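You operate a simulated robot arm through the tools that you are given. There is no shell and no other tool. Be economical: measure what you need, move in short steps, check, and stop when the job is done.

You run a simulated robot arm. Do the job below in one go: nothing can be reset, and whatever is moved stays where it is left.

TASK
Unpack the low brown carton: fit the blue cap and both pipes.
Fine: on the grey plate, cap pushed into the green collar, short pipe into the purple one, bent pipe twisted into the orange one; stand the filter on the black tray. Set down upright: teal filter.

It is judged by the outcome, as a careful person would: the job done as asked, and still so three seconds after it is handed in. It fails if anything else is knocked over, pushed out of place, dropped, spilled or broken. Lids that push on must go on centred and level and be pressed home; caps that screw on are set level and turned clockwise until they are tight.

THE ROBOT
A 7-joint arm with a two-finger gripper, on a carriage that runs on a rail from [-0.026, 1.19] to [0.026, -1.19] (x, y) and turns from -209 to 124 degrees about z. Base frame: it is fixed where the carriage stands at the start and does not move with it; the origin is on the floor, on the carriage's upright axis, x ahead of it, y to its left, z up. Units: m, degrees, N and s.
Its first joint turns from -149.0 to 149.0 degrees. Places, roughly: black tray [0.8, -0.7, 0.7]; green collar on the grey plate [0.6, -0.6, 0.7]; orange collar on the grey plate [0.6, -0.9, 0.7]; purple collar on the grey plate [0.6, -0.7, 0.7]. Payload 2.45 kg.
The TCP is the grasp point between the finger pads, 0.026 m short of the fingertips. In the tool frame z runs along the fingers and y along their closing line. The gripper opens to 0.096 m. The gripper's body begins 0.069 m behind the TCP.
Orientation is told as [roll, pitch, yaw] about the base's x, y, z axes, in that order, counted from this pose: with the fingers straight down and closing along the base's y, the tool's x points along the base's -x, its y along +y and its z along -z.

THE INTERFACE
- The arm moves only by the tool apply_moves. Its argument "deltas" is one flat list of numbers, 7 for each row, row after row: the turn, a rotation vector about the tool's x, y, z in degrees, then the shift along the tool's x, y, z in m, then the gripper command, from -1 (fully open) to 1 (shut), values between in proportion. In form: [rx, ry, rz, tx, ty, tz, claw, rx, ry, rz, tx, ty, tz, claw, ...]. A call has 1 to 10 rows; each row is the pose to reach, as a shift and turn from the pose commanded when the call began, along the tool's axes at that moment. Each row takes 0.2 s and may step no farther than 0.05 m and 8.6 degrees from the row before; otherwise, or with a gripper value out of range, the whole call is refused. Where a pose cannot be reached the arm comes as near as it can. A force on the tool above 80 N (or 10 N above the force at the start of the call, whichever is more), or a blocked arm, ends the call early, and 0.2 s more pass. Each finger halts on what it meets, pressing with about 41 N; the grip force reading is that of the motor and also rises with nothing between the fingers. The clock runs only during rows and for 0.2 s after the last one: add rows that repeat a pose to give the fingers time. It gives the time, the measured TCP pose, the force on the tool (base axes), the opening and the grip force at its end, in the units of the frame above (readings bear some noise), with the torque about the TCP (base axes, N m) and any sound that the robot's microphone picked up.
- Cameras (640 x 400 px; columns grow to the right, rows downward): "scene" is now at [0.0214, 0.1183, 1.5539]; the picture's right is [-0.63, -0.78, 0.00], its down [-0.51, 0.41, -0.76] and it looks along [0.59, -0.48, -0.65] (base axes); focal length 270 px, centre (320, 200). "wrist" rides on the gripper at [0.082, 0.003, -0.098] in the tool frame; the picture's right is [-0.04, 1.00, 0.00], its down [-0.73, -0.03, -0.68] and it looks along [-0.68, -0.03, 0.73] (tool axes); focal length 256 px, centre (320, 200). There is no depth. A picture from a camera that has moved, and an enlarged one, comes with that camera's place and axes in the base frame and with its lens.
- camera(camera): a new picture of that camera. No time passes.
- slide_trunk(by): slides the trunk up (or, below 0, down) by that many m; the arm and the scene camera ride with it, the base frame stays. It gives what a move gives, with no picture.
- roll_base(legs): drives the robot by 1 to 6 legs, each [ahead, left, turn to the left] in m, m and degrees, along the robot's own axes; the way and the turn of a leg run together, so that a leg with both is an arc; at most 1.5 m and 180 degrees a leg. The arm and the cameras ride along, it lands a little off, and it stops where it bumps. It keeps to its track: a leg is cut to what the track allows. It gives what a move gives.
- pan_tilt(pan, tilt): turns the head with the scene camera to pan (to the left, within 155 degrees either way) and tilt (down, from -29 to 69), counted from straight ahead of the robot. It gives what a move gives.
- enlarge(camera, box): a new picture of the part [left, top, right, bottom] of that camera's present view, enlarged. No time passes.
- finish_job(): hands the job in; it is judged then, once.

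Work in short steps. Places have to be worked out from the pictures, the camera data and where the tool is seen: move nearer, look again, correct. Check each grasp and each placing, and mend what went wrong. You have 120 turns and 82 pictures in all, those below and enlarged ones among them. Open the gripper and draw the arm clear of the work before you hand the job in, unless the task says otherwise; then end with one line.

The tools are called after "Request:" as a command line: name --argument value ..., lists and objects as JSON in quotes. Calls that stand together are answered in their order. apply_moves: Moves the arm, as the interface text tells. Its arguments: {"type":"object","properties":{"deltas":{"type":"array"}},"required":["deltas"]} The other tools are called the same way: slide_trunk (by) slides the trunk up or down; roll_base (legs) drives the base; pan_tilt (pan, tilt) turns the head that bears the scene camera; camera (camera) takes a picture; enlarge (camera, box) takes an enlarged picture of a part of a camera's view; finish_job () hands the job in.

At the start:

```text
time: 0.0
position: [0.4267, -0.6225, 1.0557]
tcp_rot: [0.0, 0.0, 0.0]
wrist_force: [0.3, -0.4, 0.4]
ft_torque: [-0.02, 0.01, -0.02]
finger_gap: 0.0961
finger_force: 0.0
trunk travel left (down, up): [-0.55, 0.16]
robot x, y, heading: [0.0015, -0.0033, 0.2]
head pan, tilt: [-38.8, 40.5]
```

scene: 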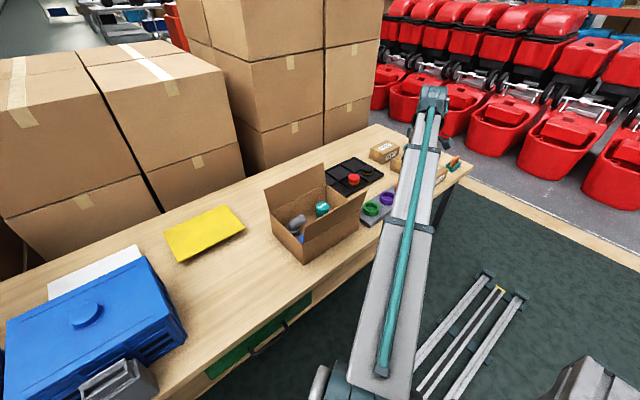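
wrist: 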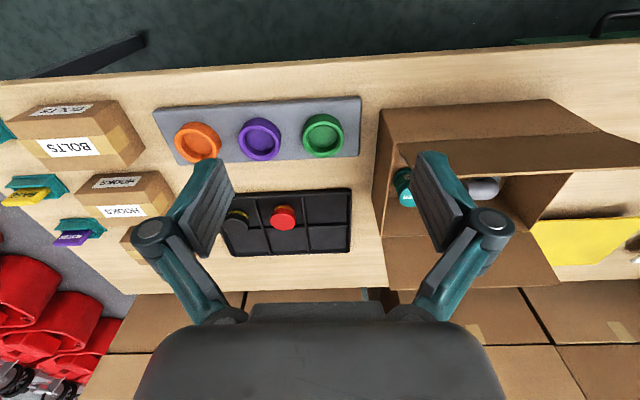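

The carton sits to the left of the collars; I need a closer look at its contents and at the plate.

Request:
enlarge --camera "scene" --box '[240, 130, 480, 280]'

Request:
enlarge --camera "wrist" --box '[360, 80, 640, 300]'

```text
2.67 times, centred on (360, 205) of scene
camera zoom: at [0.0214, 0.1183, 1.5539], right [-0.63, -0.78, 0.0], down [-0.51, 0.41, -0.76], along [0.59, -0.48, -0.65], focal length 719 px, centre (213, 187)
```

zoom: 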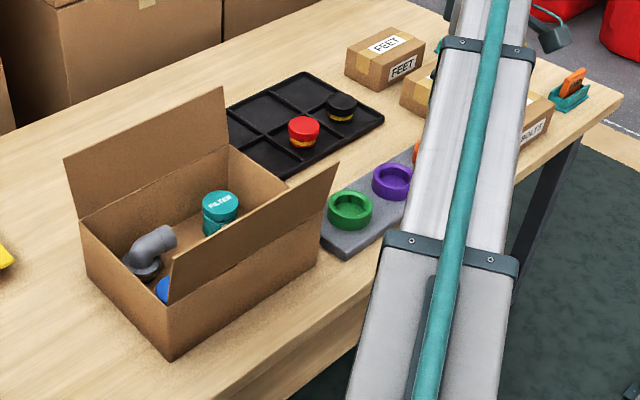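

```text
1.82 times, centred on (500, 190) of wrist
camera zoom: at [0.3431, -0.6191, 1.1531], right [0.04, 1.0, 0.0], down [0.73, -0.03, 0.68], along [0.68, -0.03, -0.73], focal length 465 px, centre (-7, 218)
```

zoom: 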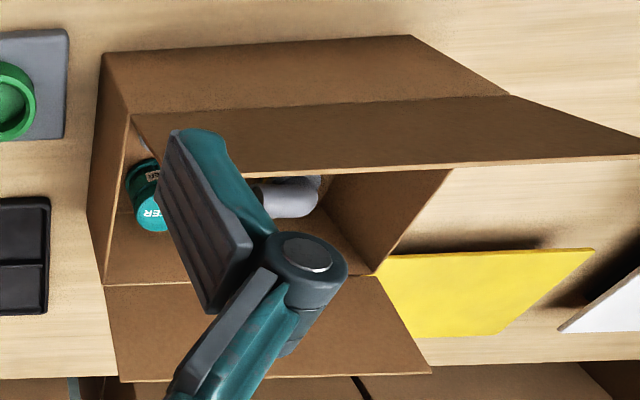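

Everything lies within reach from about y = -0.5, so I drive the carriage there (the arm is high and clear).

Request:
roll_base --legs '[[0, -0.5, 0]]'

Request:
pan_tilt --pan 15 --tilt 50

Request:
camera --camera "scene"

```text
time: 3.0
position: [0.4412, -1.1208, 1.055]
tcp_rot: [0.0, 0.0, 0.4]
wrist_force: [0.0, 0.4, 1.0]
ft_torque: [0.04, 0.03, 0.0]
finger_gap: 0.0959
finger_force: 0.1
trunk travel left (down, up): [-0.55, 0.16]
robot x, y, heading: [0.0106, -0.5001, 0.6]
head pan, tilt: [-38.8, 40.5]
```

```text
time: 4.2
position: [0.4399, -1.1206, 1.055]
tcp_rot: [0.1, 0.0, 0.3]
wrist_force: [0.5, -0.7, 0.4]
ft_torque: [0.0, -0.01, -0.02]
finger_gap: 0.096
finger_force: 0.0
trunk travel left (down, up): [-0.55, 0.16]
robot x, y, heading: [0.0106, -0.4998, 0.3]
head pan, tilt: [15.0, 50.0]
```

```text
77 pictures are left
camera scene: at [0.0396, -0.3102, 1.5406], right [0.26, -0.96, 0.0], down [-0.74, -0.2, -0.64], along [0.62, 0.17, -0.77], focal length 270 px, centre (320, 200)
```

scene: 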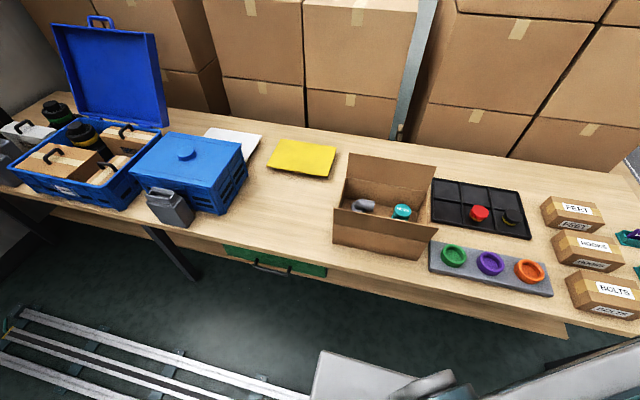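

Now I swing the arm over the carton, staying high.

Request:
apply_moves --deltas '[0, 0, 0, -0.012, 0.038, -0.005, -1, 0, 0, 0, -0.024, 0.076, -0.01, -1, 0, 0, 0, -0.036, 0.114, -0.015, -1, 0, 0, 0, -0.048, 0.152, -0.02, -1, 0, 0, 0, -0.06, 0.19, -0.025, -1, 0, 0, 0, -0.07, 0.228, -0.03, -1, 0, 0, 0, -0.08, 0.266, -0.035, -1, 0, 0, 0, -0.09, 0.304, -0.04, -1, 0, 0, 0, -0.1, 0.342, -0.045, -1, 0, 0, 0, -0.1, 0.38, -0.05, -1]'

Request:
apply_moves --deltas '[0, 0, 0, 0, 0.038, 0, -1, 0, 0, 0, 0, 0.076, 0, -1, 0, 0, 0, 0, 0.114, 0, -1, 0, 0, 0, 0, 0.152, 0, -1, 0, 0, 0, 0, 0.19, 0, -1, 0, 0, 0, 0, 0.228, 0, -1, 0, 0, 0, 0, 0.266, 0, -1, 0, 0, 0, 0, 0.304, 0, -1, 0, 0, 0, 0, 0.342, 0, -1, 0, 0, 0, 0, 0.38, 0, -1]'

Request:
camera --camera "wrist"

Request:
enlarge --camera "scene" --box '[320, 140, 480, 260]'

```text
time: 6.4
position: [0.5455, -0.743, 1.0893]
tcp_rot: [-0.3, -0.5, 0.3]
wrist_force: [0.4, -0.6, 0.1]
ft_torque: [0.01, 0.02, 0.03]
finger_gap: 0.0959
finger_force: 0.0
out of reach, approached as far as the arm can: row 9, 10
trunk travel left (down, up): [-0.55, 0.16]
robot x, y, heading: [0.0096, -0.5012, 0.3]
head pan, tilt: [15.0, 50.0]
```

```text
time: 8.6
position: [0.549, -0.3633, 1.0702]
tcp_rot: [0.1, -0.4, 0.4]
wrist_force: [0.5, 0.0, 0.4]
ft_torque: [-0.02, 0.0, 0.02]
finger_gap: 0.096
finger_force: 0.0
out of reach, approached as far as the arm can: row 1, 2, 3, 4, 5, 6, 7, 8, 9, 10
trunk travel left (down, up): [-0.55, 0.16]
robot x, y, heading: [0.0109, -0.4991, 0.4]
head pan, tilt: [15.0, 50.0]
```

```text
76 pictures are left
camera wrist: at [0.4666, -0.3609, 1.1679], right [0.03, 1.0, 0.0], down [0.73, -0.03, 0.68], along [0.68, -0.02, -0.73], focal length 256 px, centre (320, 200)
```

wrist: 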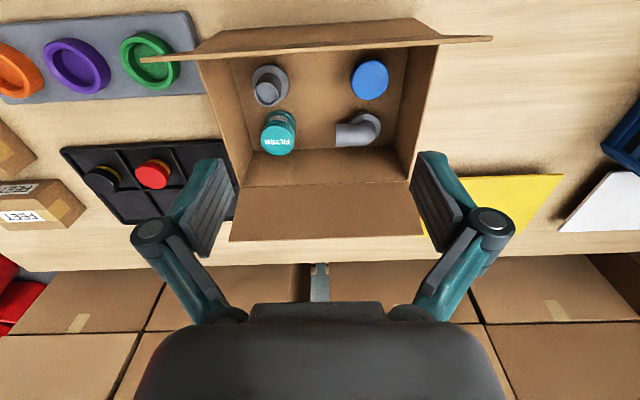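

```text
3.33 times, centred on (400, 200) of scene
camera zoom: at [0.0395, -0.3099, 1.5405], right [0.27, -0.96, 0.0], down [-0.74, -0.2, -0.64], along [0.62, 0.17, -0.77], focal length 899 px, centre (53, 200)
```

zoom: 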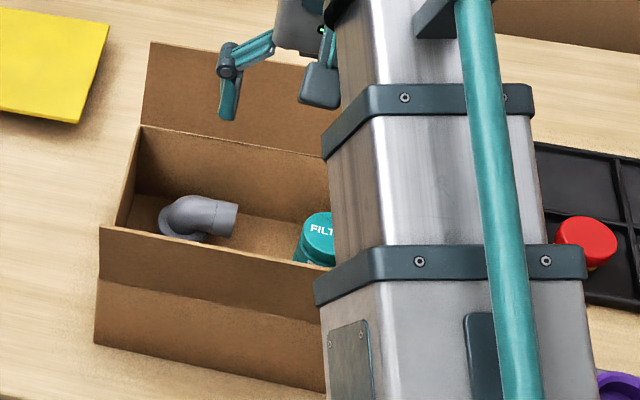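

Great view: all four parts are visible. I enlarge the carton interior.

Request:
enlarge --camera "wrist" --box '[200, 30, 440, 180]'

Request:
enlarge --camera "wrist" --box '[0, 0, 240, 150]'

```text
2.67 times, centred on (320, 105) of wrist
camera zoom: at [0.4666, -0.3609, 1.1679], right [0.03, 1.0, 0.0], down [0.73, -0.03, 0.68], along [0.68, -0.02, -0.73], focal length 683 px, centre (320, 453)
```

zoom: 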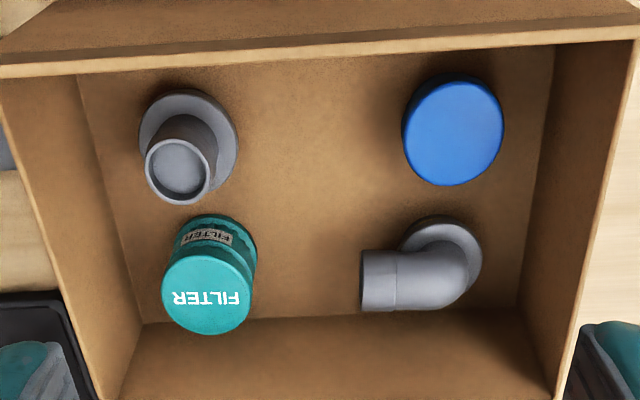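

```text
2.67 times, centred on (120, 75) of wrist
camera zoom: at [0.4666, -0.3609, 1.1679], right [0.03, 1.0, 0.0], down [0.73, -0.03, 0.68], along [0.68, -0.02, -0.73], focal length 683 px, centre (853, 533)
```

zoom: 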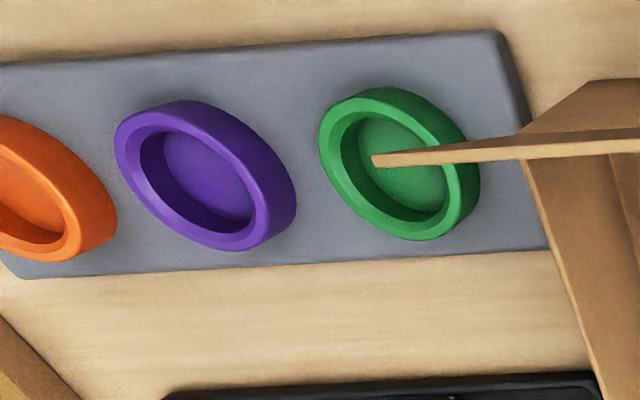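

All four parts stand in the carton: short pipe and cap in front, filter and elbow at the back. Filter first: I move above it (~[0.677,-0.435]) and look again.

Request:
apply_moves --deltas '[0, 0, 0, -0.03, -0.018, 0.01, -1, 0, 0, 0, -0.06, -0.036, 0.02, -1, 0, 0, 0, -0.09, -0.054, 0.03, -1, 0, 0, 0, -0.11, -0.063, 0.05, -1, 0, 0, 0, -0.128, -0.072, 0.08, -1]'

Request:
camera --camera "wrist"

Request:
camera --camera "scene"

```text
time: 9.8
position: [0.6782, -0.4336, 0.9914]
tcp_rot: [0.0, 0.0, 0.5]
wrist_force: [-0.9, 0.4, 0.0]
ft_torque: [0.02, -0.01, -0.02]
finger_gap: 0.0956
finger_force: 0.0
trunk travel left (down, up): [-0.55, 0.16]
robot x, y, heading: [0.013, -0.4997, 0.3]
head pan, tilt: [15.0, 50.0]
```

```text
72 pictures are left
camera wrist: at [0.5949, -0.431, 1.0894], right [0.03, 1.0, 0.0], down [0.73, -0.02, 0.68], along [0.68, -0.02, -0.73], focal length 256 px, centre (320, 200)
```

wrist: 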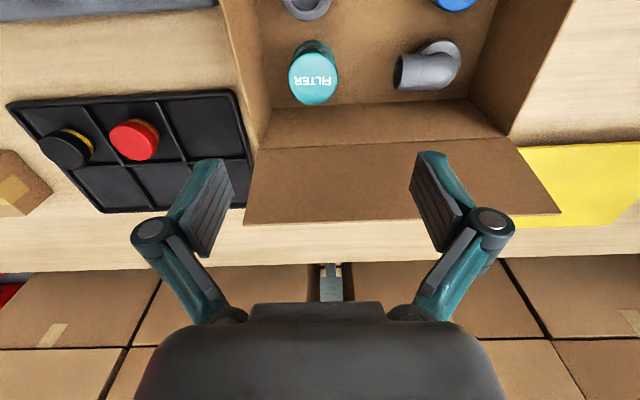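

```text
71 pictures are left
camera scene: at [0.0397, -0.3101, 1.5406], right [0.27, -0.96, 0.0], down [-0.74, -0.2, -0.64], along [0.62, 0.17, -0.77], focal length 270 px, centre (320, 200)
```

scene: 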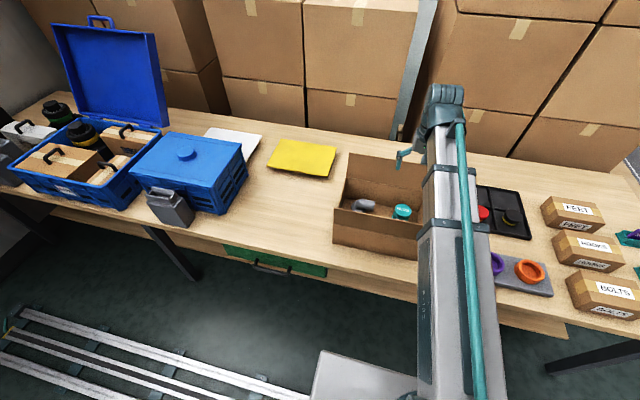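

Triangulating from three views puts the filter's top at about [0.70, -0.443, 0.76] with the table at z ≈ 0.70. I centre above it and lower to just above the rim for a precise look.

Request:
apply_moves --deltas '[0, 0, 0, -0.01, -0.005, 0.03, -1, 0, 0, 0, -0.022, -0.009, 0.06, -1, 0, 0, 0, -0.022, -0.009, 0.09, -1]'

Request:
camera --camera "wrist"

Request:
enlarge --camera "wrist" --box '[220, 0, 460, 150]'

```text
time: 10.6
position: [0.7006, -0.4413, 0.9023]
tcp_rot: [-0.1, 0.0, 0.4]
wrist_force: [0.0, 0.1, 0.1]
ft_torque: [0.02, 0.01, 0.01]
finger_gap: 0.0956
finger_force: 0.0
trunk travel left (down, up): [-0.55, 0.16]
robot x, y, heading: [0.0111, -0.4999, 0.5]
head pan, tilt: [15.0, 50.0]
```

```text
70 pictures are left
camera wrist: at [0.6181, -0.4383, 1.0004], right [0.03, 1.0, 0.0], down [0.73, -0.02, 0.68], along [0.68, -0.02, -0.73], focal length 256 px, centre (320, 200)
```

wrist: 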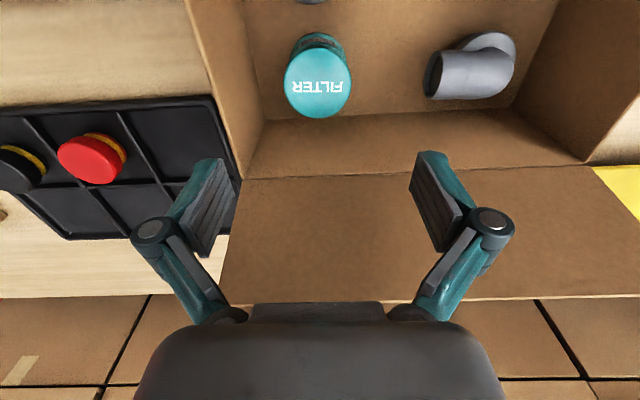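

```text
2.67 times, centred on (340, 75) of wrist
camera zoom: at [0.6181, -0.4383, 1.0004], right [0.03, 1.0, 0.0], down [0.73, -0.02, 0.68], along [0.68, -0.02, -0.73], focal length 683 px, centre (267, 533)
```

zoom: 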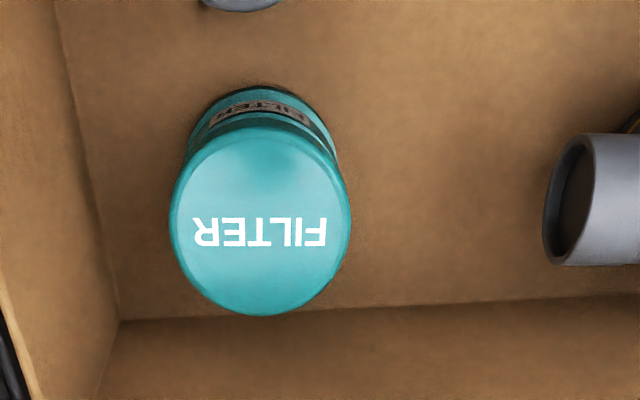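

Filter fixed at [0.700, -0.443], top z≈0.757, ⌀≈0.058; walls at y=-0.511 and x=0.758. I turn 37° so that the finger knuckles clear both walls, narrow the opening to 0.07, and go down a little.

Request:
apply_moves --deltas '[0, 0, 8, 0, -0.001, 0, -0.458, 0, 0, 16, 0, -0.002, 0, -0.458, 0, 0, 24, 0, -0.002, 0, -0.458, 0, 0, 31, 0, -0.002, 0.02, -0.458, 0, 0, 37, 0, -0.002, 0.05, -0.458, 0, 0, 37, 0, -0.002, 0.07, -0.458]'

Request:
camera --camera "wrist"

```text
time: 12.0
position: [0.701, -0.4433, 0.832]
tcp_rot: [0.0, 0.0, -36.6]
wrist_force: [1.2, -0.4, 0.5]
ft_torque: [0.0, -0.01, 0.03]
finger_gap: 0.0702
finger_force: 0.0
trunk travel left (down, up): [-0.55, 0.16]
robot x, y, heading: [0.0127, -0.502, 0.3]
head pan, tilt: [15.0, 50.0]
```

```text
68 pictures are left
camera wrist: at [0.6367, -0.392, 0.9307], right [0.63, 0.78, 0.0], down [0.57, -0.46, 0.68], along [0.53, -0.43, -0.73], focal length 256 px, centre (320, 200)
```

wrist: 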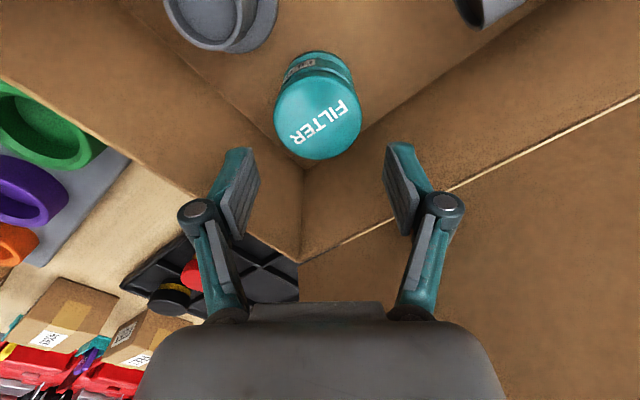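

Centred. Lower onto the filter.

Request:
apply_moves --deltas '[0, 0, 0, 0, 0, 0.03, -0.458, 0, 0, 0, 0, 0, 0.06, -0.458, 0, 0, 0, 0, 0, 0.085, -0.458]'

Request:
camera --camera "wrist"

```text
time: 12.8
position: [0.7001, -0.4439, 0.7492]
tcp_rot: [-0.1, 0.0, -36.6]
wrist_force: [-0.2, -0.6, 0.7]
ft_torque: [0.03, -0.02, 0.0]
finger_gap: 0.07
finger_force: 0.1
trunk travel left (down, up): [-0.55, 0.16]
robot x, y, heading: [0.0081, -0.5012, 0.5]
head pan, tilt: [15.0, 50.0]
```

```text
67 pictures are left
camera wrist: at [0.6363, -0.3924, 0.8457], right [0.63, 0.78, 0.0], down [0.57, -0.46, 0.68], along [0.53, -0.43, -0.73], focal length 256 px, centre (320, 200)
```

wrist: 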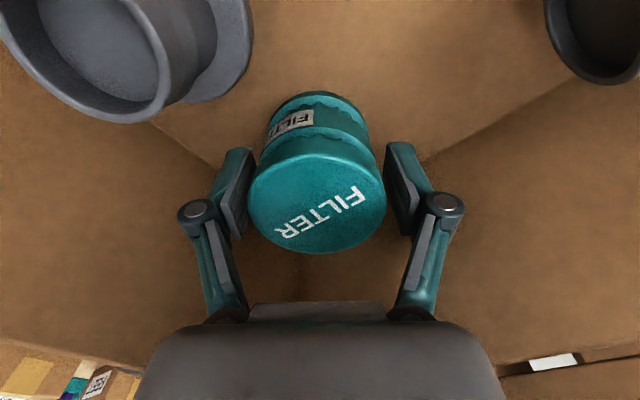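

The filter is between the pads. Lower slightly and close.

Request:
apply_moves --deltas '[0, 0, 0, 0, 0, 0.006, -0.458, 0, 0, 0, 0, 0, 0.006, 0, 0, 0, 0, 0, 0, 0.006, 0.3, 0, 0, 0, 0, 0, 0.006, 0.3]'

```text
time: 13.8
position: [0.6999, -0.4437, 0.7423]
tcp_rot: [0.0, 0.0, -36.5]
wrist_force: [0.6, 0.0, 1.4]
ft_torque: [0.0, -0.01, -0.03]
finger_gap: 0.0582
finger_force: 41.0
trunk travel left (down, up): [-0.55, 0.16]
robot x, y, heading: [0.009, -0.499, 0.4]
head pan, tilt: [15.0, 50.0]
```

Gripped at 0.058. Lift straight up clear of the rim.

Request:
apply_moves --deltas '[0, 0, 0, 0, 0, -0.02, 0.5, 0, 0, 0, 0, 0, -0.06, 0.5, 0, 0, 0, 0, 0, -0.1, 0.5, 0, 0, 0, 0, 0, -0.14, 0.5, 0, 0, 0, 0, 0, -0.18, 0.5, 0, 0, 0, 0, 0, -0.2, 0.5]'

Request:
camera --camera "wrist"

Request:
camera --camera "scene"

```text
time: 15.2
position: [0.6994, -0.4441, 0.9422]
tcp_rot: [-0.1, -0.1, -36.6]
wrist_force: [-0.3, 0.0, 0.1]
ft_torque: [-0.01, -0.01, 0.01]
finger_gap: 0.0584
finger_force: 41.1
trunk travel left (down, up): [-0.55, 0.16]
robot x, y, heading: [0.0118, -0.5014, 0.1]
head pan, tilt: [15.0, 50.0]
```

```text
66 pictures are left
camera wrist: at [0.635, -0.3924, 1.0397], right [0.63, 0.78, 0.0], down [0.57, -0.46, 0.68], along [0.53, -0.43, -0.73], focal length 256 px, centre (320, 200)
```

wrist: 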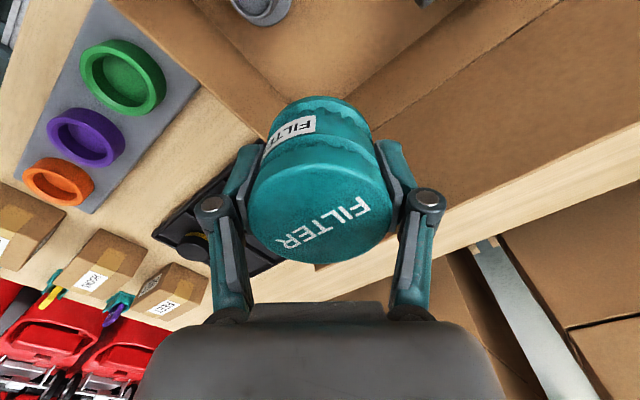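

```text
65 pictures are left
camera scene: at [0.0395, -0.3101, 1.5405], right [0.27, -0.96, 0.0], down [-0.74, -0.2, -0.64], along [0.62, 0.17, -0.77], focal length 270 px, centre (320, 200)
```

scene: 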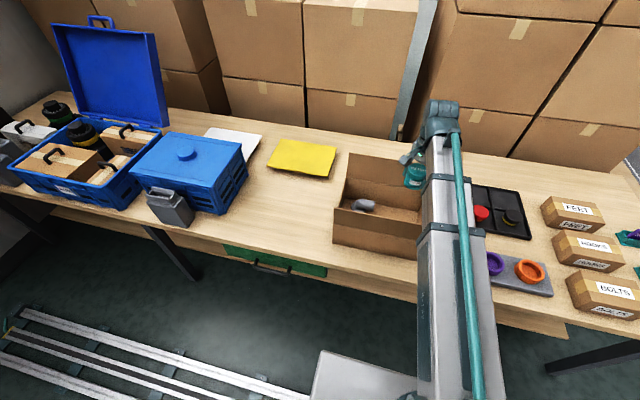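

Filter held level. The near-right tray cell, around [0.79, -0.62], is free; I carry it there high, leaving the box sideways first.

Request:
apply_moves --deltas '[0, 0, 0, -0.0298, -0.0402, 0, 0.5, 0, 0, 0, -0.0596, -0.0803, 0, 0.5, 0, 0, 0, -0.0988, -0.0828, 0, 0.5, 0, 0, 0, -0.138, -0.0853, 0, 0.5, 0, 0, 0, -0.1772, -0.0877, 0, 0.5, 0, 0, 0, -0.1772, -0.0877, 0.03, 0.5]'

Request:
camera --camera "wrist"

Request:
camera --camera "scene"

```text
time: 16.6
position: [0.7904, -0.6201, 0.9125]
tcp_rot: [0.0, 0.0, -36.6]
wrist_force: [-0.7, -0.8, -1.0]
ft_torque: [0.0, -0.01, 0.03]
finger_gap: 0.0579
finger_force: 40.9
trunk travel left (down, up): [-0.55, 0.16]
robot x, y, heading: [0.0123, -0.5003, 0.3]
head pan, tilt: [15.0, 50.0]
```

```text
64 pictures are left
camera wrist: at [0.7265, -0.5694, 1.0096], right [0.63, 0.78, 0.0], down [0.57, -0.46, 0.68], along [0.53, -0.43, -0.73], focal length 256 px, centre (320, 200)
```

wrist: 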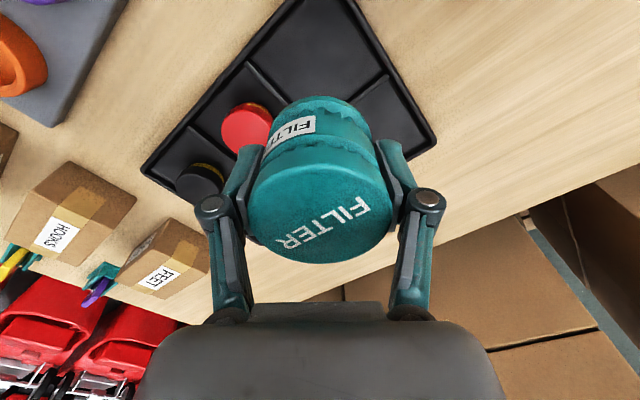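

```text
63 pictures are left
camera scene: at [0.0398, -0.3102, 1.5406], right [0.27, -0.96, 0.0], down [-0.74, -0.2, -0.64], along [0.62, 0.17, -0.77], focal length 270 px, centre (320, 200)
```

scene: 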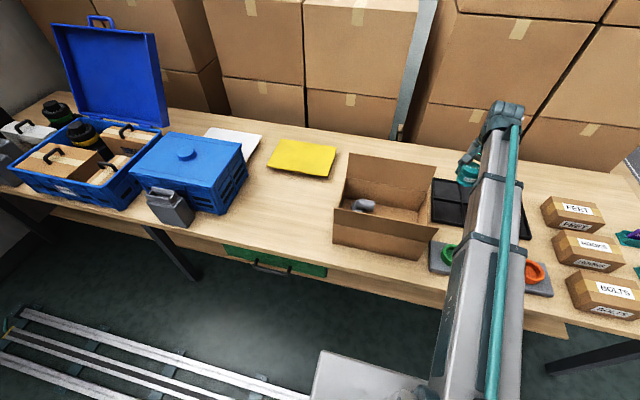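

Cell centre works out to [0.793, -0.628]. I shift slightly and lower to just above the tray floor.

Request:
apply_moves --deltas '[0, 0, 0, -0.0072, -0.0046, 0.03, 0.5, 0, 0, 0, -0.0072, -0.0046, 0.07, 0.5, 0, 0, 0, -0.0072, -0.0046, 0.11, 0.5, 0, 0, 0, -0.0072, -0.0046, 0.14, 0.5, 0, 0, 0, -0.0072, -0.0046, 0.158, 0.5]'

Request:
apply_moves --deltas '[0, 0, 0, 0, 0, 0.002, 0.5, 0, 0, 0, 0, 0, 0.004, 0.5]'

Request:
apply_moves --deltas '[0, 0, 0, 0, 0, 0.001, 0.5, 0, 0, 0, 0, 0, 0.002, 0.5]'

Request:
apply_moves --deltas '[0, 0, 0, 0, 0, 0.001, 0.5, 0, 0, 0, 0, 0, 0.002, 0.5]'

```text
time: 17.8
position: [0.7922, -0.6275, 0.7551]
tcp_rot: [0.0, -0.1, -36.6]
wrist_force: [0.2, 0.4, -1.1]
ft_torque: [-0.01, 0.0, 0.02]
finger_gap: 0.0582
finger_force: 41.0
trunk travel left (down, up): [-0.55, 0.16]
robot x, y, heading: [0.0073, -0.5031, 0.5]
head pan, tilt: [15.0, 50.0]
```

```text
time: 18.4
position: [0.7927, -0.6271, 0.75]
tcp_rot: [0.0, 0.0, -36.6]
wrist_force: [-0.9, 0.4, 0.0]
ft_torque: [0.02, -0.05, 0.01]
finger_gap: 0.058
finger_force: 41.1
trunk travel left (down, up): [-0.55, 0.16]
robot x, y, heading: [0.011, -0.503, 0.1]
head pan, tilt: [15.0, 50.0]
```

```text
time: 19.0
position: [0.7929, -0.6279, 0.7473]
tcp_rot: [0.1, -0.1, -36.7]
wrist_force: [0.0, 0.7, -0.1]
ft_torque: [-0.02, 0.0, 0.02]
finger_gap: 0.0579
finger_force: 40.8
trunk travel left (down, up): [-0.55, 0.16]
robot x, y, heading: [0.0099, -0.4977, 0.8]
head pan, tilt: [15.0, 50.0]
```

```text
time: 19.6
position: [0.794, -0.628, 0.7453]
tcp_rot: [0.1, 0.1, -36.6]
wrist_force: [0.4, -0.3, -1.3]
ft_torque: [-0.01, -0.02, 0.01]
finger_gap: 0.0583
finger_force: 40.8
trunk travel left (down, up): [-0.55, 0.16]
robot x, y, heading: [0.0105, -0.5006, 0.3]
head pan, tilt: [15.0, 50.0]
```

No contact yet; I go on down in 1 mm steps.

Request:
apply_moves --deltas '[0, 0, 0, 0, 0, 0.001, 0.5, 0, 0, 0, 0, 0, 0.0015, 0.5]'

Request:
apply_moves --deltas '[0, 0, 0, 0, 0, 0.001, 0.5, 0, 0, 0, 0, 0, 0.0015, 0.5]'

Request:
camera --camera "wrist"

```text
time: 20.2
position: [0.7935, -0.6283, 0.7433]
tcp_rot: [0.1, 0.1, -36.6]
wrist_force: [-0.9, -0.3, -0.3]
ft_torque: [0.0, 0.02, 0.0]
finger_gap: 0.0579
finger_force: 41.0
trunk travel left (down, up): [-0.55, 0.16]
robot x, y, heading: [0.0129, -0.4983, 0.2]
head pan, tilt: [15.0, 50.0]
```

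```text
time: 20.8
position: [0.7936, -0.6291, 0.7428]
tcp_rot: [0.0, 0.0, -36.6]
wrist_force: [1.0, 0.3, 0.9]
ft_torque: [0.01, 0.01, 0.01]
finger_gap: 0.0584
finger_force: 41.2
trunk travel left (down, up): [-0.55, 0.16]
robot x, y, heading: [0.0113, -0.5, 0.6]
head pan, tilt: [15.0, 50.0]
```

```text
62 pictures are left
camera wrist: at [0.7292, -0.5773, 0.8409], right [0.63, 0.78, 0.0], down [0.57, -0.46, 0.68], along [0.53, -0.43, -0.73], focal length 256 px, centre (320, 200)
```

wrist: 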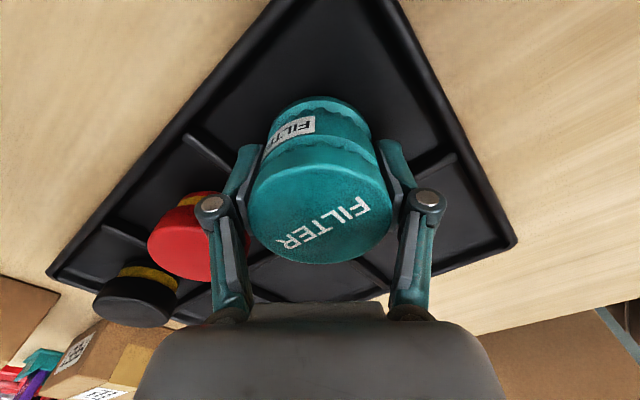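

Request:
apply_moves --deltas '[0, 0, 0, 0, 0, 0.001, 0.5, 0, 0, 0, 0, 0, 0.0015, 0.5]'

Request:
apply_moves --deltas '[0, 0, 0, 0, 0, 0.001, 0.5, 0, 0, 0, 0, 0, 0.0015, 0.5]'

```text
time: 21.4
position: [0.7928, -0.629, 0.7428]
tcp_rot: [-0.1, 0.0, -36.6]
wrist_force: [0.6, -2.1, 11.9]
ft_torque: [-0.05, 0.02, -0.03]
finger_gap: 0.0582
finger_force: 41.3
trunk travel left (down, up): [-0.55, 0.16]
robot x, y, heading: [0.0086, -0.5006, 0.6]
head pan, tilt: [15.0, 50.0]
```

```text
time: 22.0
position: [0.7931, -0.6291, 0.7435]
tcp_rot: [0.1, -0.3, -36.5]
wrist_force: [6.1, -4.4, 29.0]
ft_torque: [-0.01, -0.08, -0.16]
finger_gap: 0.0586
finger_force: 41.3
trunk travel left (down, up): [-0.55, 0.16]
robot x, y, heading: [0.0114, -0.5042, 0.3]
head pan, tilt: [15.0, 50.0]
```

It is seated on the tray floor (force rising). I relieve the press, open gently and draw straight up.

Request:
apply_moves --deltas '[0, 0, 0, 0, 0, -0.0025, 0.5, 0, 0, 0, 0, 0, -0.0025, 0.3, 0, 0, 0, 0, 0, -0.0025, -0.1, 0, 0, 0, 0, 0, -0.0025, -0.5, 0, 0, 0, 0, 0, -0.0025, -0.5, 0, 0, 0, 0, 0, -0.03, -0.5, 0, 0, 0, 0, 0, -0.07, -0.5, 0, 0, 0, 0, 0, -0.11, -0.5, 0, 0, 0, 0, 0, -0.15, -0.5]'

Request:
camera --camera "wrist"

```text
time: 24.0
position: [0.7934, -0.626, 0.8875]
tcp_rot: [0.0, 0.0, -36.6]
wrist_force: [1.0, 0.8, 0.5]
ft_torque: [-0.02, -0.02, 0.0]
finger_gap: 0.0721
finger_force: 0.2
trunk travel left (down, up): [-0.55, 0.16]
robot x, y, heading: [0.0147, -0.5009, 0.2]
head pan, tilt: [15.0, 50.0]
```

```text
61 pictures are left
camera wrist: at [0.7288, -0.5754, 0.9853], right [0.63, 0.78, 0.0], down [0.57, -0.46, 0.68], along [0.53, -0.43, -0.73], focal length 256 px, centre (320, 200)
```

wrist: 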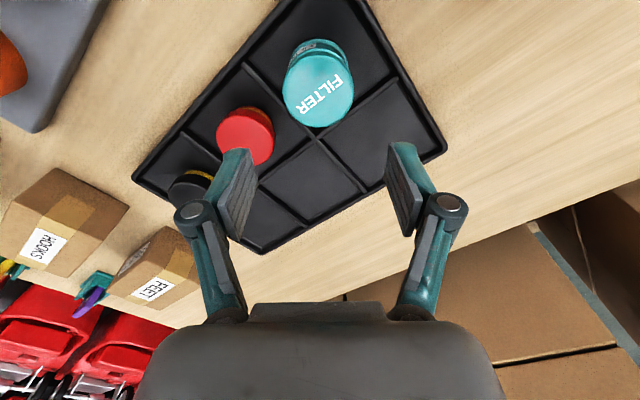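

Filter stands well. Next the short pipe: rise, turn to yaw -90 (camera toward the box centre) and hover over it.

Request:
apply_moves --deltas '[0, 0, 0, 0, 0, -0.045, -1, 0, 0, 7.6, 0.0354, 0.0052, -0.06, -1, 0, 0, 15.2, 0.0708, 0.0105, -0.06, -1, 0, 0, 22.8, 0.1061, 0.0157, -0.06, -1, 0, 0, 30.4, 0.1415, 0.0209, -0.06, -1, 0, 0, 38, 0.1769, 0.0262, -0.06, -1, 0, 0, 45.6, 0.2123, 0.0314, -0.06, -1, 0, 0, 53.3, 0.2476, 0.0366, -0.06, -1]'

Request:
camera --camera "wrist"

Request:
camera --camera "scene"

```text
time: 25.8
position: [0.6182, -0.4511, 0.9498]
tcp_rot: [0.0, 0.0, -90.0]
wrist_force: [1.3, -0.4, 0.4]
ft_torque: [0.0, -0.05, -0.01]
finger_gap: 0.0961
finger_force: 0.0
trunk travel left (down, up): [-0.55, 0.16]
robot x, y, heading: [0.0096, -0.5034, 0.2]
head pan, tilt: [15.0, 50.0]
```

```text
60 pictures are left
camera wrist: at [0.6199, -0.3697, 1.0459], right [1.0, -0.04, 0.0], down [-0.03, -0.73, 0.68], along [-0.03, -0.68, -0.73], focal length 256 px, centre (320, 200)
```

wrist: 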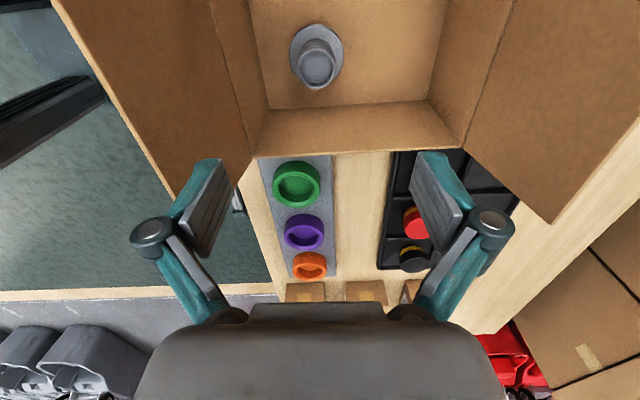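

```text
59 pictures are left
camera scene: at [0.0395, -0.31, 1.5405], right [0.27, -0.96, 0.0], down [-0.74, -0.2, -0.64], along [0.62, 0.17, -0.77], focal length 270 px, centre (320, 200)
```

scene: 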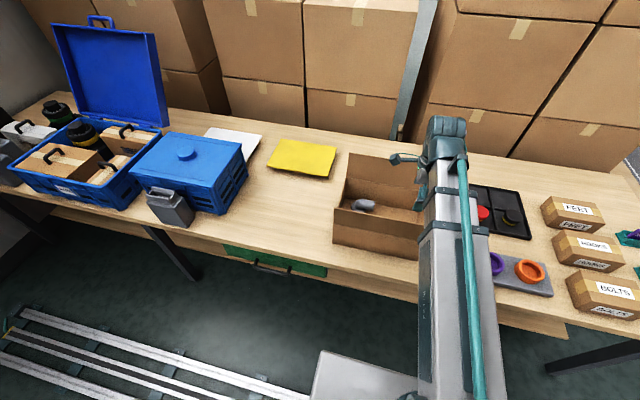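

Good view of pipe and collars. I enlarge both regions.

Request:
enlarge --camera "wrist" --box '[240, 0, 400, 100]'

Request:
enlarge --camera "wrist" --box '[240, 150, 440, 300]'

```text
4.00 times, centred on (320, 50) of wrist
camera zoom: at [0.6199, -0.3697, 1.0459], right [1.0, -0.04, 0.0], down [-0.03, -0.73, 0.68], along [-0.03, -0.68, -0.73], focal length 1024 px, centre (320, 800)
```

zoom: 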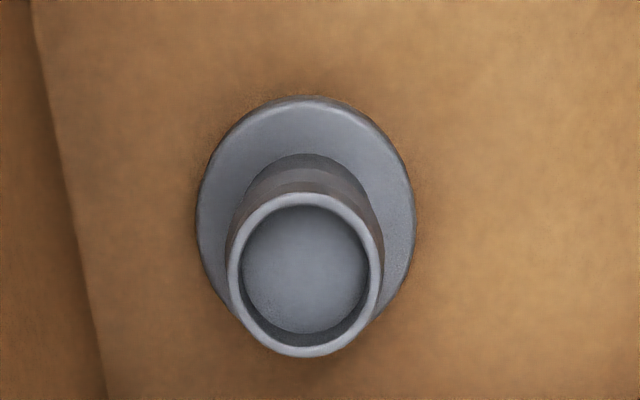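

```text
2.67 times, centred on (340, 225) of wrist
camera zoom: at [0.6199, -0.3697, 1.0459], right [1.0, -0.04, 0.0], down [-0.03, -0.73, 0.68], along [-0.03, -0.68, -0.73], focal length 683 px, centre (267, 133)
```

zoom: 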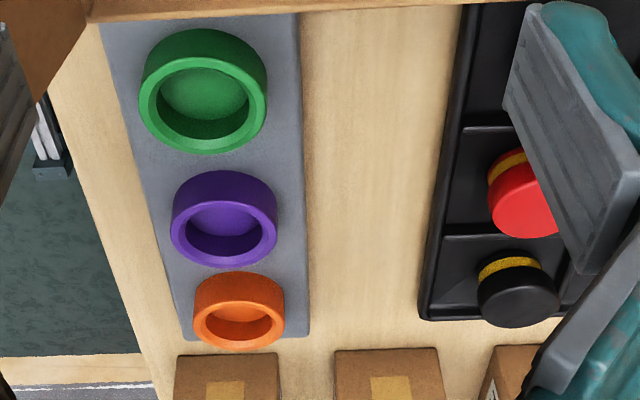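

Short pipe axis ≈ [0.6125, -0.4485], tube ⌀0.040 top z≈0.768, flange ⌀0.064. Collars are at y ≈ -0.645, -0.768, -0.895, x≈0.57. I lower to just over the tube with a 0.06 opening.

Request:
apply_moves --deltas '[0, 0, 0, 0.0025, -0.0055, 0.02, -0.25, 0, 0, 0, 0.0025, -0.0055, 0.06, -0.25, 0, 0, 0, 0.0025, -0.0055, 0.1, -0.25, 0, 0, 0, 0.0025, -0.0055, 0.14, -0.25]'

Request:
camera --camera "wrist"

```text
time: 26.8
position: [0.6098, -0.4495, 0.8088]
tcp_rot: [0.0, 0.0, -89.9]
wrist_force: [-0.4, -0.7, 0.5]
ft_torque: [0.02, 0.0, 0.0]
finger_gap: 0.0602
finger_force: 0.0
trunk travel left (down, up): [-0.55, 0.16]
robot x, y, heading: [0.0103, -0.5017, 0.3]
head pan, tilt: [15.0, 50.0]
```

```text
56 pictures are left
camera wrist: at [0.6129, -0.3677, 0.9071], right [1.0, -0.04, 0.0], down [-0.03, -0.73, 0.68], along [-0.03, -0.68, -0.73], focal length 256 px, centre (320, 200)
```

wrist: 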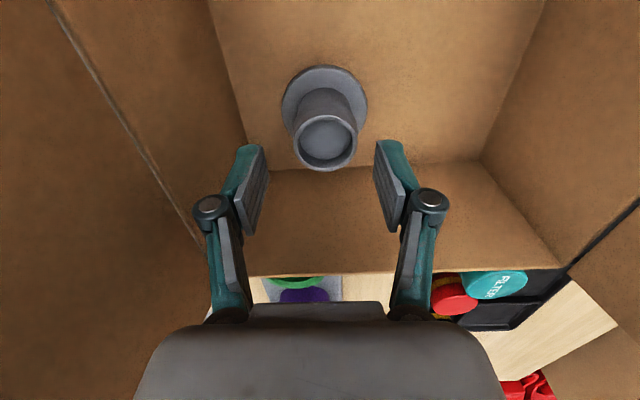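

Well aligned (3 mm shift in x). Lower and grip the tube.

Request:
apply_moves --deltas '[0, 0, 0, 0, 0.003, 0.025, -0.25, 0, 0, 0, 0, 0.003, 0.051, -0.25, 0, 0, 0, 0, 0.003, 0.051, 0.1, 0, 0, 0, 0, 0.003, 0.051, 0.4, 0, 0, 0, 0, 0.003, 0.051, 0.5, 0, 0, 0, 0, 0.003, 0.051, 0.5]'

```text
time: 28.2
position: [0.6135, -0.4483, 0.76]
tcp_rot: [0.2, 0.0, -90.0]
wrist_force: [4.8, -0.2, 27.3]
ft_torque: [0.01, -0.17, 0.05]
finger_gap: 0.0371
finger_force: 40.9
trunk travel left (down, up): [-0.55, 0.16]
robot x, y, heading: [0.0096, -0.5005, 0.2]
head pan, tilt: [15.0, 50.0]
```

27 N upward — something touches. I look before lifting.

Request:
camera --camera "wrist"

Request:
camera --camera "scene"

```text
55 pictures are left
camera wrist: at [0.6153, -0.3675, 0.8579], right [1.0, -0.04, 0.0], down [-0.03, -0.73, 0.68], along [-0.02, -0.68, -0.73], focal length 256 px, centre (320, 200)
```

wrist: 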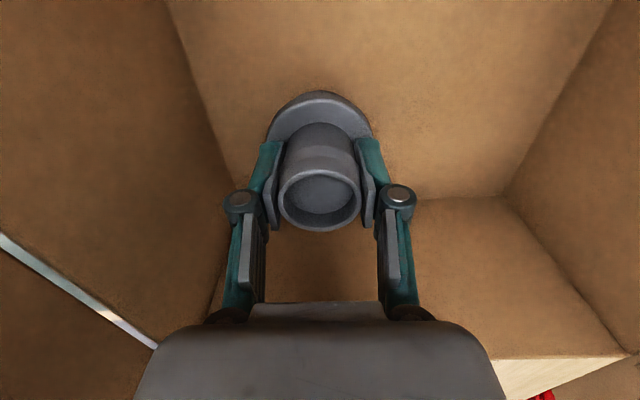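

```text
54 pictures are left
camera scene: at [0.0379, -0.3103, 1.5408], right [0.27, -0.96, 0.0], down [-0.74, -0.2, -0.64], along [0.62, 0.17, -0.77], focal length 270 px, centre (320, 200)
```

scene: 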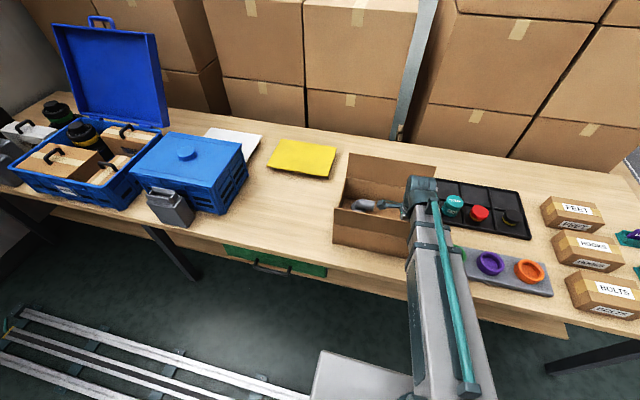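

Request:
enlarge --camera "scene" --box '[320, 140, 480, 280]'

Request:
enlarge --camera "wrist" --box '[0, 80, 400, 370]'

```text
2.86 times, centred on (400, 210) of scene
camera zoom: at [0.0379, -0.3103, 1.5408], right [0.27, -0.96, 0.0], down [-0.74, -0.2, -0.64], along [0.62, 0.17, -0.77], focal length 770 px, centre (91, 171)
```

zoom: 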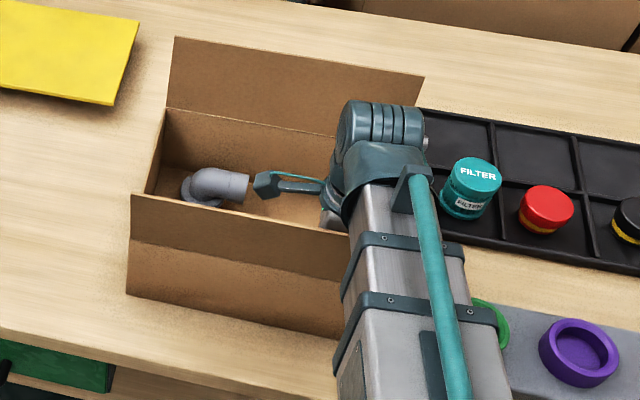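

```text
1.38 times, centred on (200, 225) of wrist
camera zoom: at [0.6153, -0.3675, 0.8579], right [1.0, -0.04, 0.0], down [-0.03, -0.73, 0.68], along [-0.02, -0.68, -0.73], focal length 353 px, centre (486, 166)
```

zoom: 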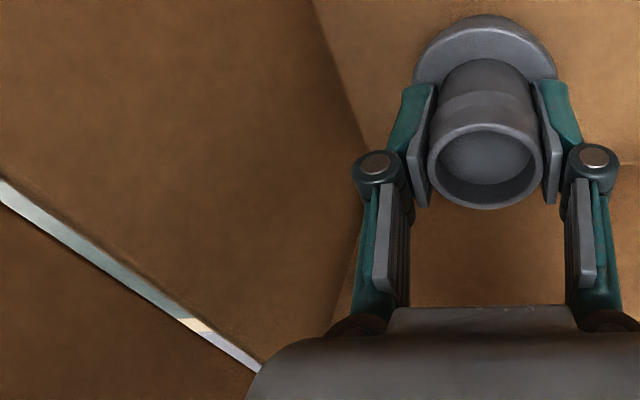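

The pads straddle the tube properly; probably the fingertips ride the flange shoulder. I ease up 3 mm and read the force.

Request:
apply_moves --deltas '[0, 0, 0, 0, 0, -0.0015, 0.5, 0, 0, 0, 0, 0, -0.003, 0.5]'

```text
time: 28.8
position: [0.6128, -0.4498, 0.7611]
tcp_rot: [-0.1, -0.1, -89.9]
wrist_force: [0.3, -1.1, -0.2]
ft_torque: [0.03, 0.0, 0.02]
finger_gap: 0.0369
finger_force: 41.4
trunk travel left (down, up): [-0.55, 0.16]
robot x, y, heading: [0.0126, -0.5023, 0.5]
head pan, tilt: [15.0, 50.0]
```

Force gone. Lift straight out.

Request:
apply_moves --deltas '[0, 0, 0, 0, 0, -0.03, 0.6, 0, 0, 0, 0, 0, -0.07, 0.6, 0, 0, 0, 0, 0, -0.11, 0.6, 0, 0, 0, 0, 0, -0.15, 0.6, 0, 0, 0, 0, 0, -0.17, 0.6]'

Request:
camera --camera "wrist"

Request:
enlarge --camera "scene" --box '[320, 120, 480, 260]'

```text
time: 30.0
position: [0.6127, -0.4479, 0.9314]
tcp_rot: [0.1, 0.0, -89.9]
wrist_force: [0.0, 0.2, 0.2]
ft_torque: [0.05, 0.05, -0.01]
finger_gap: 0.0366
finger_force: 41.6
trunk travel left (down, up): [-0.55, 0.16]
robot x, y, heading: [0.01, -0.5021, 0.3]
head pan, tilt: [15.0, 50.0]
```

```text
51 pictures are left
camera wrist: at [0.615, -0.3663, 1.0294], right [1.0, -0.04, 0.0], down [-0.03, -0.73, 0.68], along [-0.03, -0.68, -0.73], focal length 256 px, centre (320, 200)
```

wrist: 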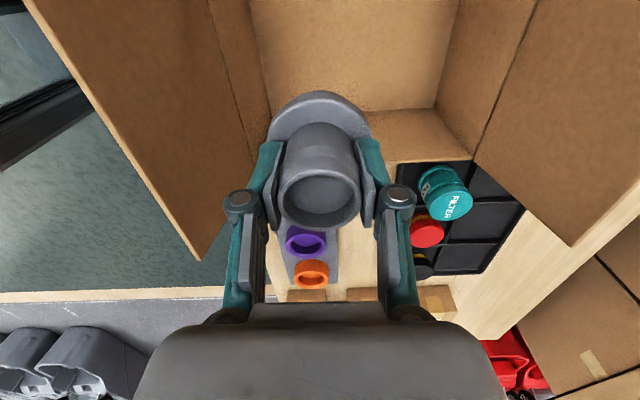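

```text
2.86 times, centred on (400, 190) of scene
camera zoom: at [0.0395, -0.3101, 1.5405], right [0.27, -0.96, 0.0], down [-0.74, -0.2, -0.64], along [0.62, 0.17, -0.77], focal length 770 px, centre (91, 229)
```

zoom: 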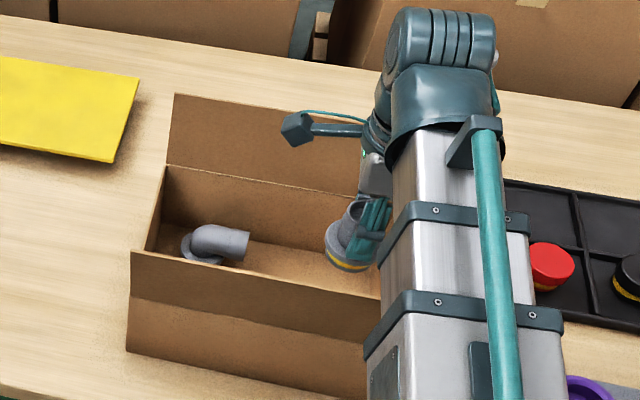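

Held straight; it has a plug with a yellow band under its flange. I carry it sideways out over the purple collar.

Request:
apply_moves --deltas '[0, 0, 0, -0.045, 0, 0, 0.6, 0, 0, 0, -0.09, 0, 0, 0.6, 0, 0, 0, -0.13, 0, 0, 0.6, 0, 0, 0, -0.17, -0.01, 0, 0.6, 0, 0, 0, -0.21, -0.02, 0, 0.6, 0, 0, 0, -0.25, -0.03, 0, 0.6, 0, 0, 0, -0.285, -0.041, 0, 0.6, 0, 0, 0, -0.32, -0.041, 0, 0.6]'

Request:
camera --camera "wrist"

Request:
enlarge --camera "wrist" --box '[200, 0, 440, 150]'

```text
time: 31.8
position: [0.5741, -0.769, 0.9329]
tcp_rot: [0.1, 0.0, -89.8]
wrist_force: [-0.3, -1.3, -0.5]
ft_torque: [0.02, -0.01, -0.01]
finger_gap: 0.0371
finger_force: 40.8
trunk travel left (down, up): [-0.55, 0.16]
robot x, y, heading: [0.0099, -0.5008, 0.4]
head pan, tilt: [15.0, 50.0]
```

```text
49 pictures are left
camera wrist: at [0.5766, -0.6873, 1.0308], right [1.0, -0.04, 0.0], down [-0.03, -0.73, 0.68], along [-0.03, -0.68, -0.73], focal length 256 px, centre (320, 200)
```

wrist: 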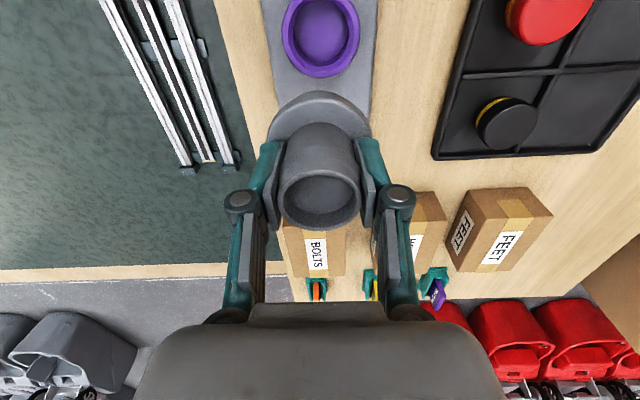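

```text
2.67 times, centred on (320, 75) of wrist
camera zoom: at [0.5766, -0.6873, 1.0308], right [1.0, -0.04, 0.0], down [-0.03, -0.73, 0.68], along [-0.03, -0.68, -0.73], focal length 683 px, centre (320, 533)
```

zoom: 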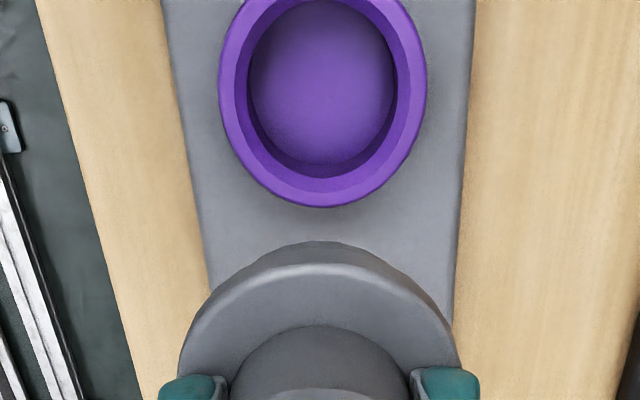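

Re-triangulating, the collar rims lie at z≈0.745 and purple's centre near [0.575, -0.738]. I move there and lower to ~2 cm above the rim to check alignment.

Request:
apply_moves --deltas '[0, 0, 0, 0.029, 0.0015, 0.03, 0.6, 0, 0, 0, 0.029, 0.0015, 0.07, 0.6, 0, 0, 0, 0.029, 0.0015, 0.105, 0.6]'

Request:
camera --camera "wrist"

Request:
enlarge --camera "scene" --box '[400, 180, 600, 310]'

```text
time: 32.6
position: [0.5754, -0.7403, 0.8272]
tcp_rot: [-0.1, 0.0, -89.9]
wrist_force: [0.5, -0.4, -1.0]
ft_torque: [0.01, -0.01, 0.0]
finger_gap: 0.0369
finger_force: 40.5
trunk travel left (down, up): [-0.55, 0.16]
robot x, y, heading: [0.0111, -0.5028, 0.4]
head pan, tilt: [15.0, 50.0]
```

```text
47 pictures are left
camera wrist: at [0.5789, -0.6589, 0.9244], right [1.0, -0.04, 0.0], down [-0.03, -0.73, 0.68], along [-0.03, -0.68, -0.73], focal length 256 px, centre (320, 200)
```

wrist: 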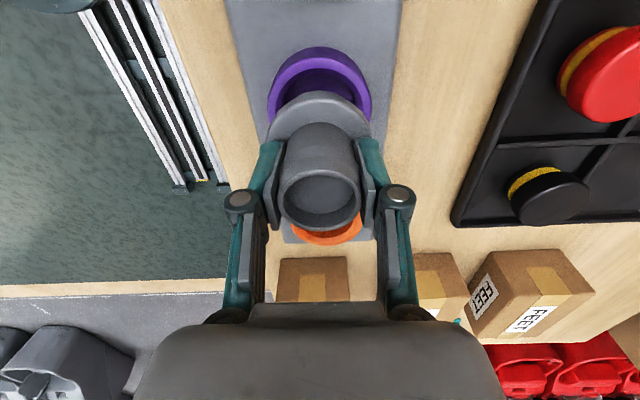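

```text
3.08 times, centred on (500, 245) of scene
camera zoom: at [0.0396, -0.3102, 1.5406], right [0.27, -0.96, 0.0], down [-0.74, -0.2, -0.64], along [0.62, 0.17, -0.77], focal length 830 px, centre (-234, 62)
```

zoom: 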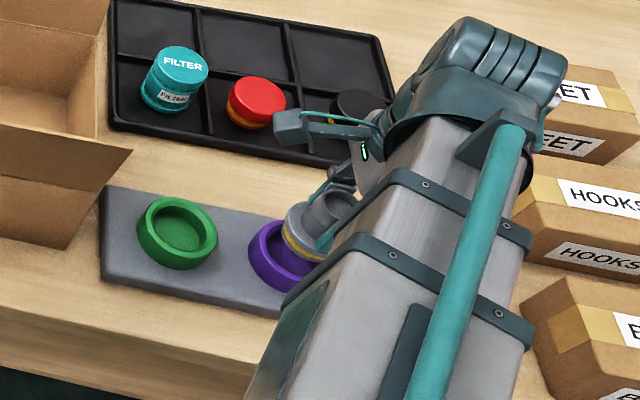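

Request:
enlarge --camera "wrist" --box '[240, 30, 400, 130]'

```text
4.00 times, centred on (320, 80) of wrist
camera zoom: at [0.5789, -0.6589, 0.9244], right [1.0, -0.04, 0.0], down [-0.03, -0.73, 0.68], along [-0.03, -0.68, -0.73], focal length 1024 px, centre (320, 680)
```

zoom: 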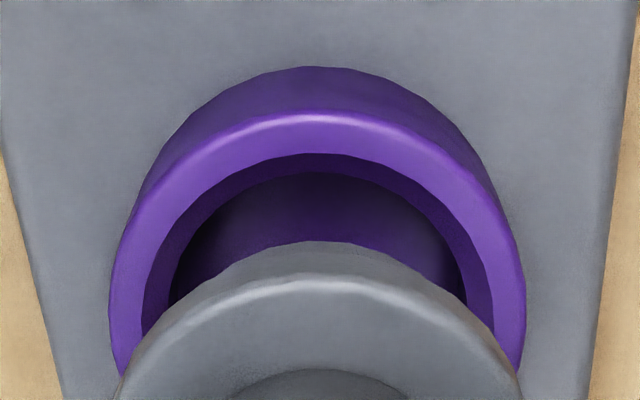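

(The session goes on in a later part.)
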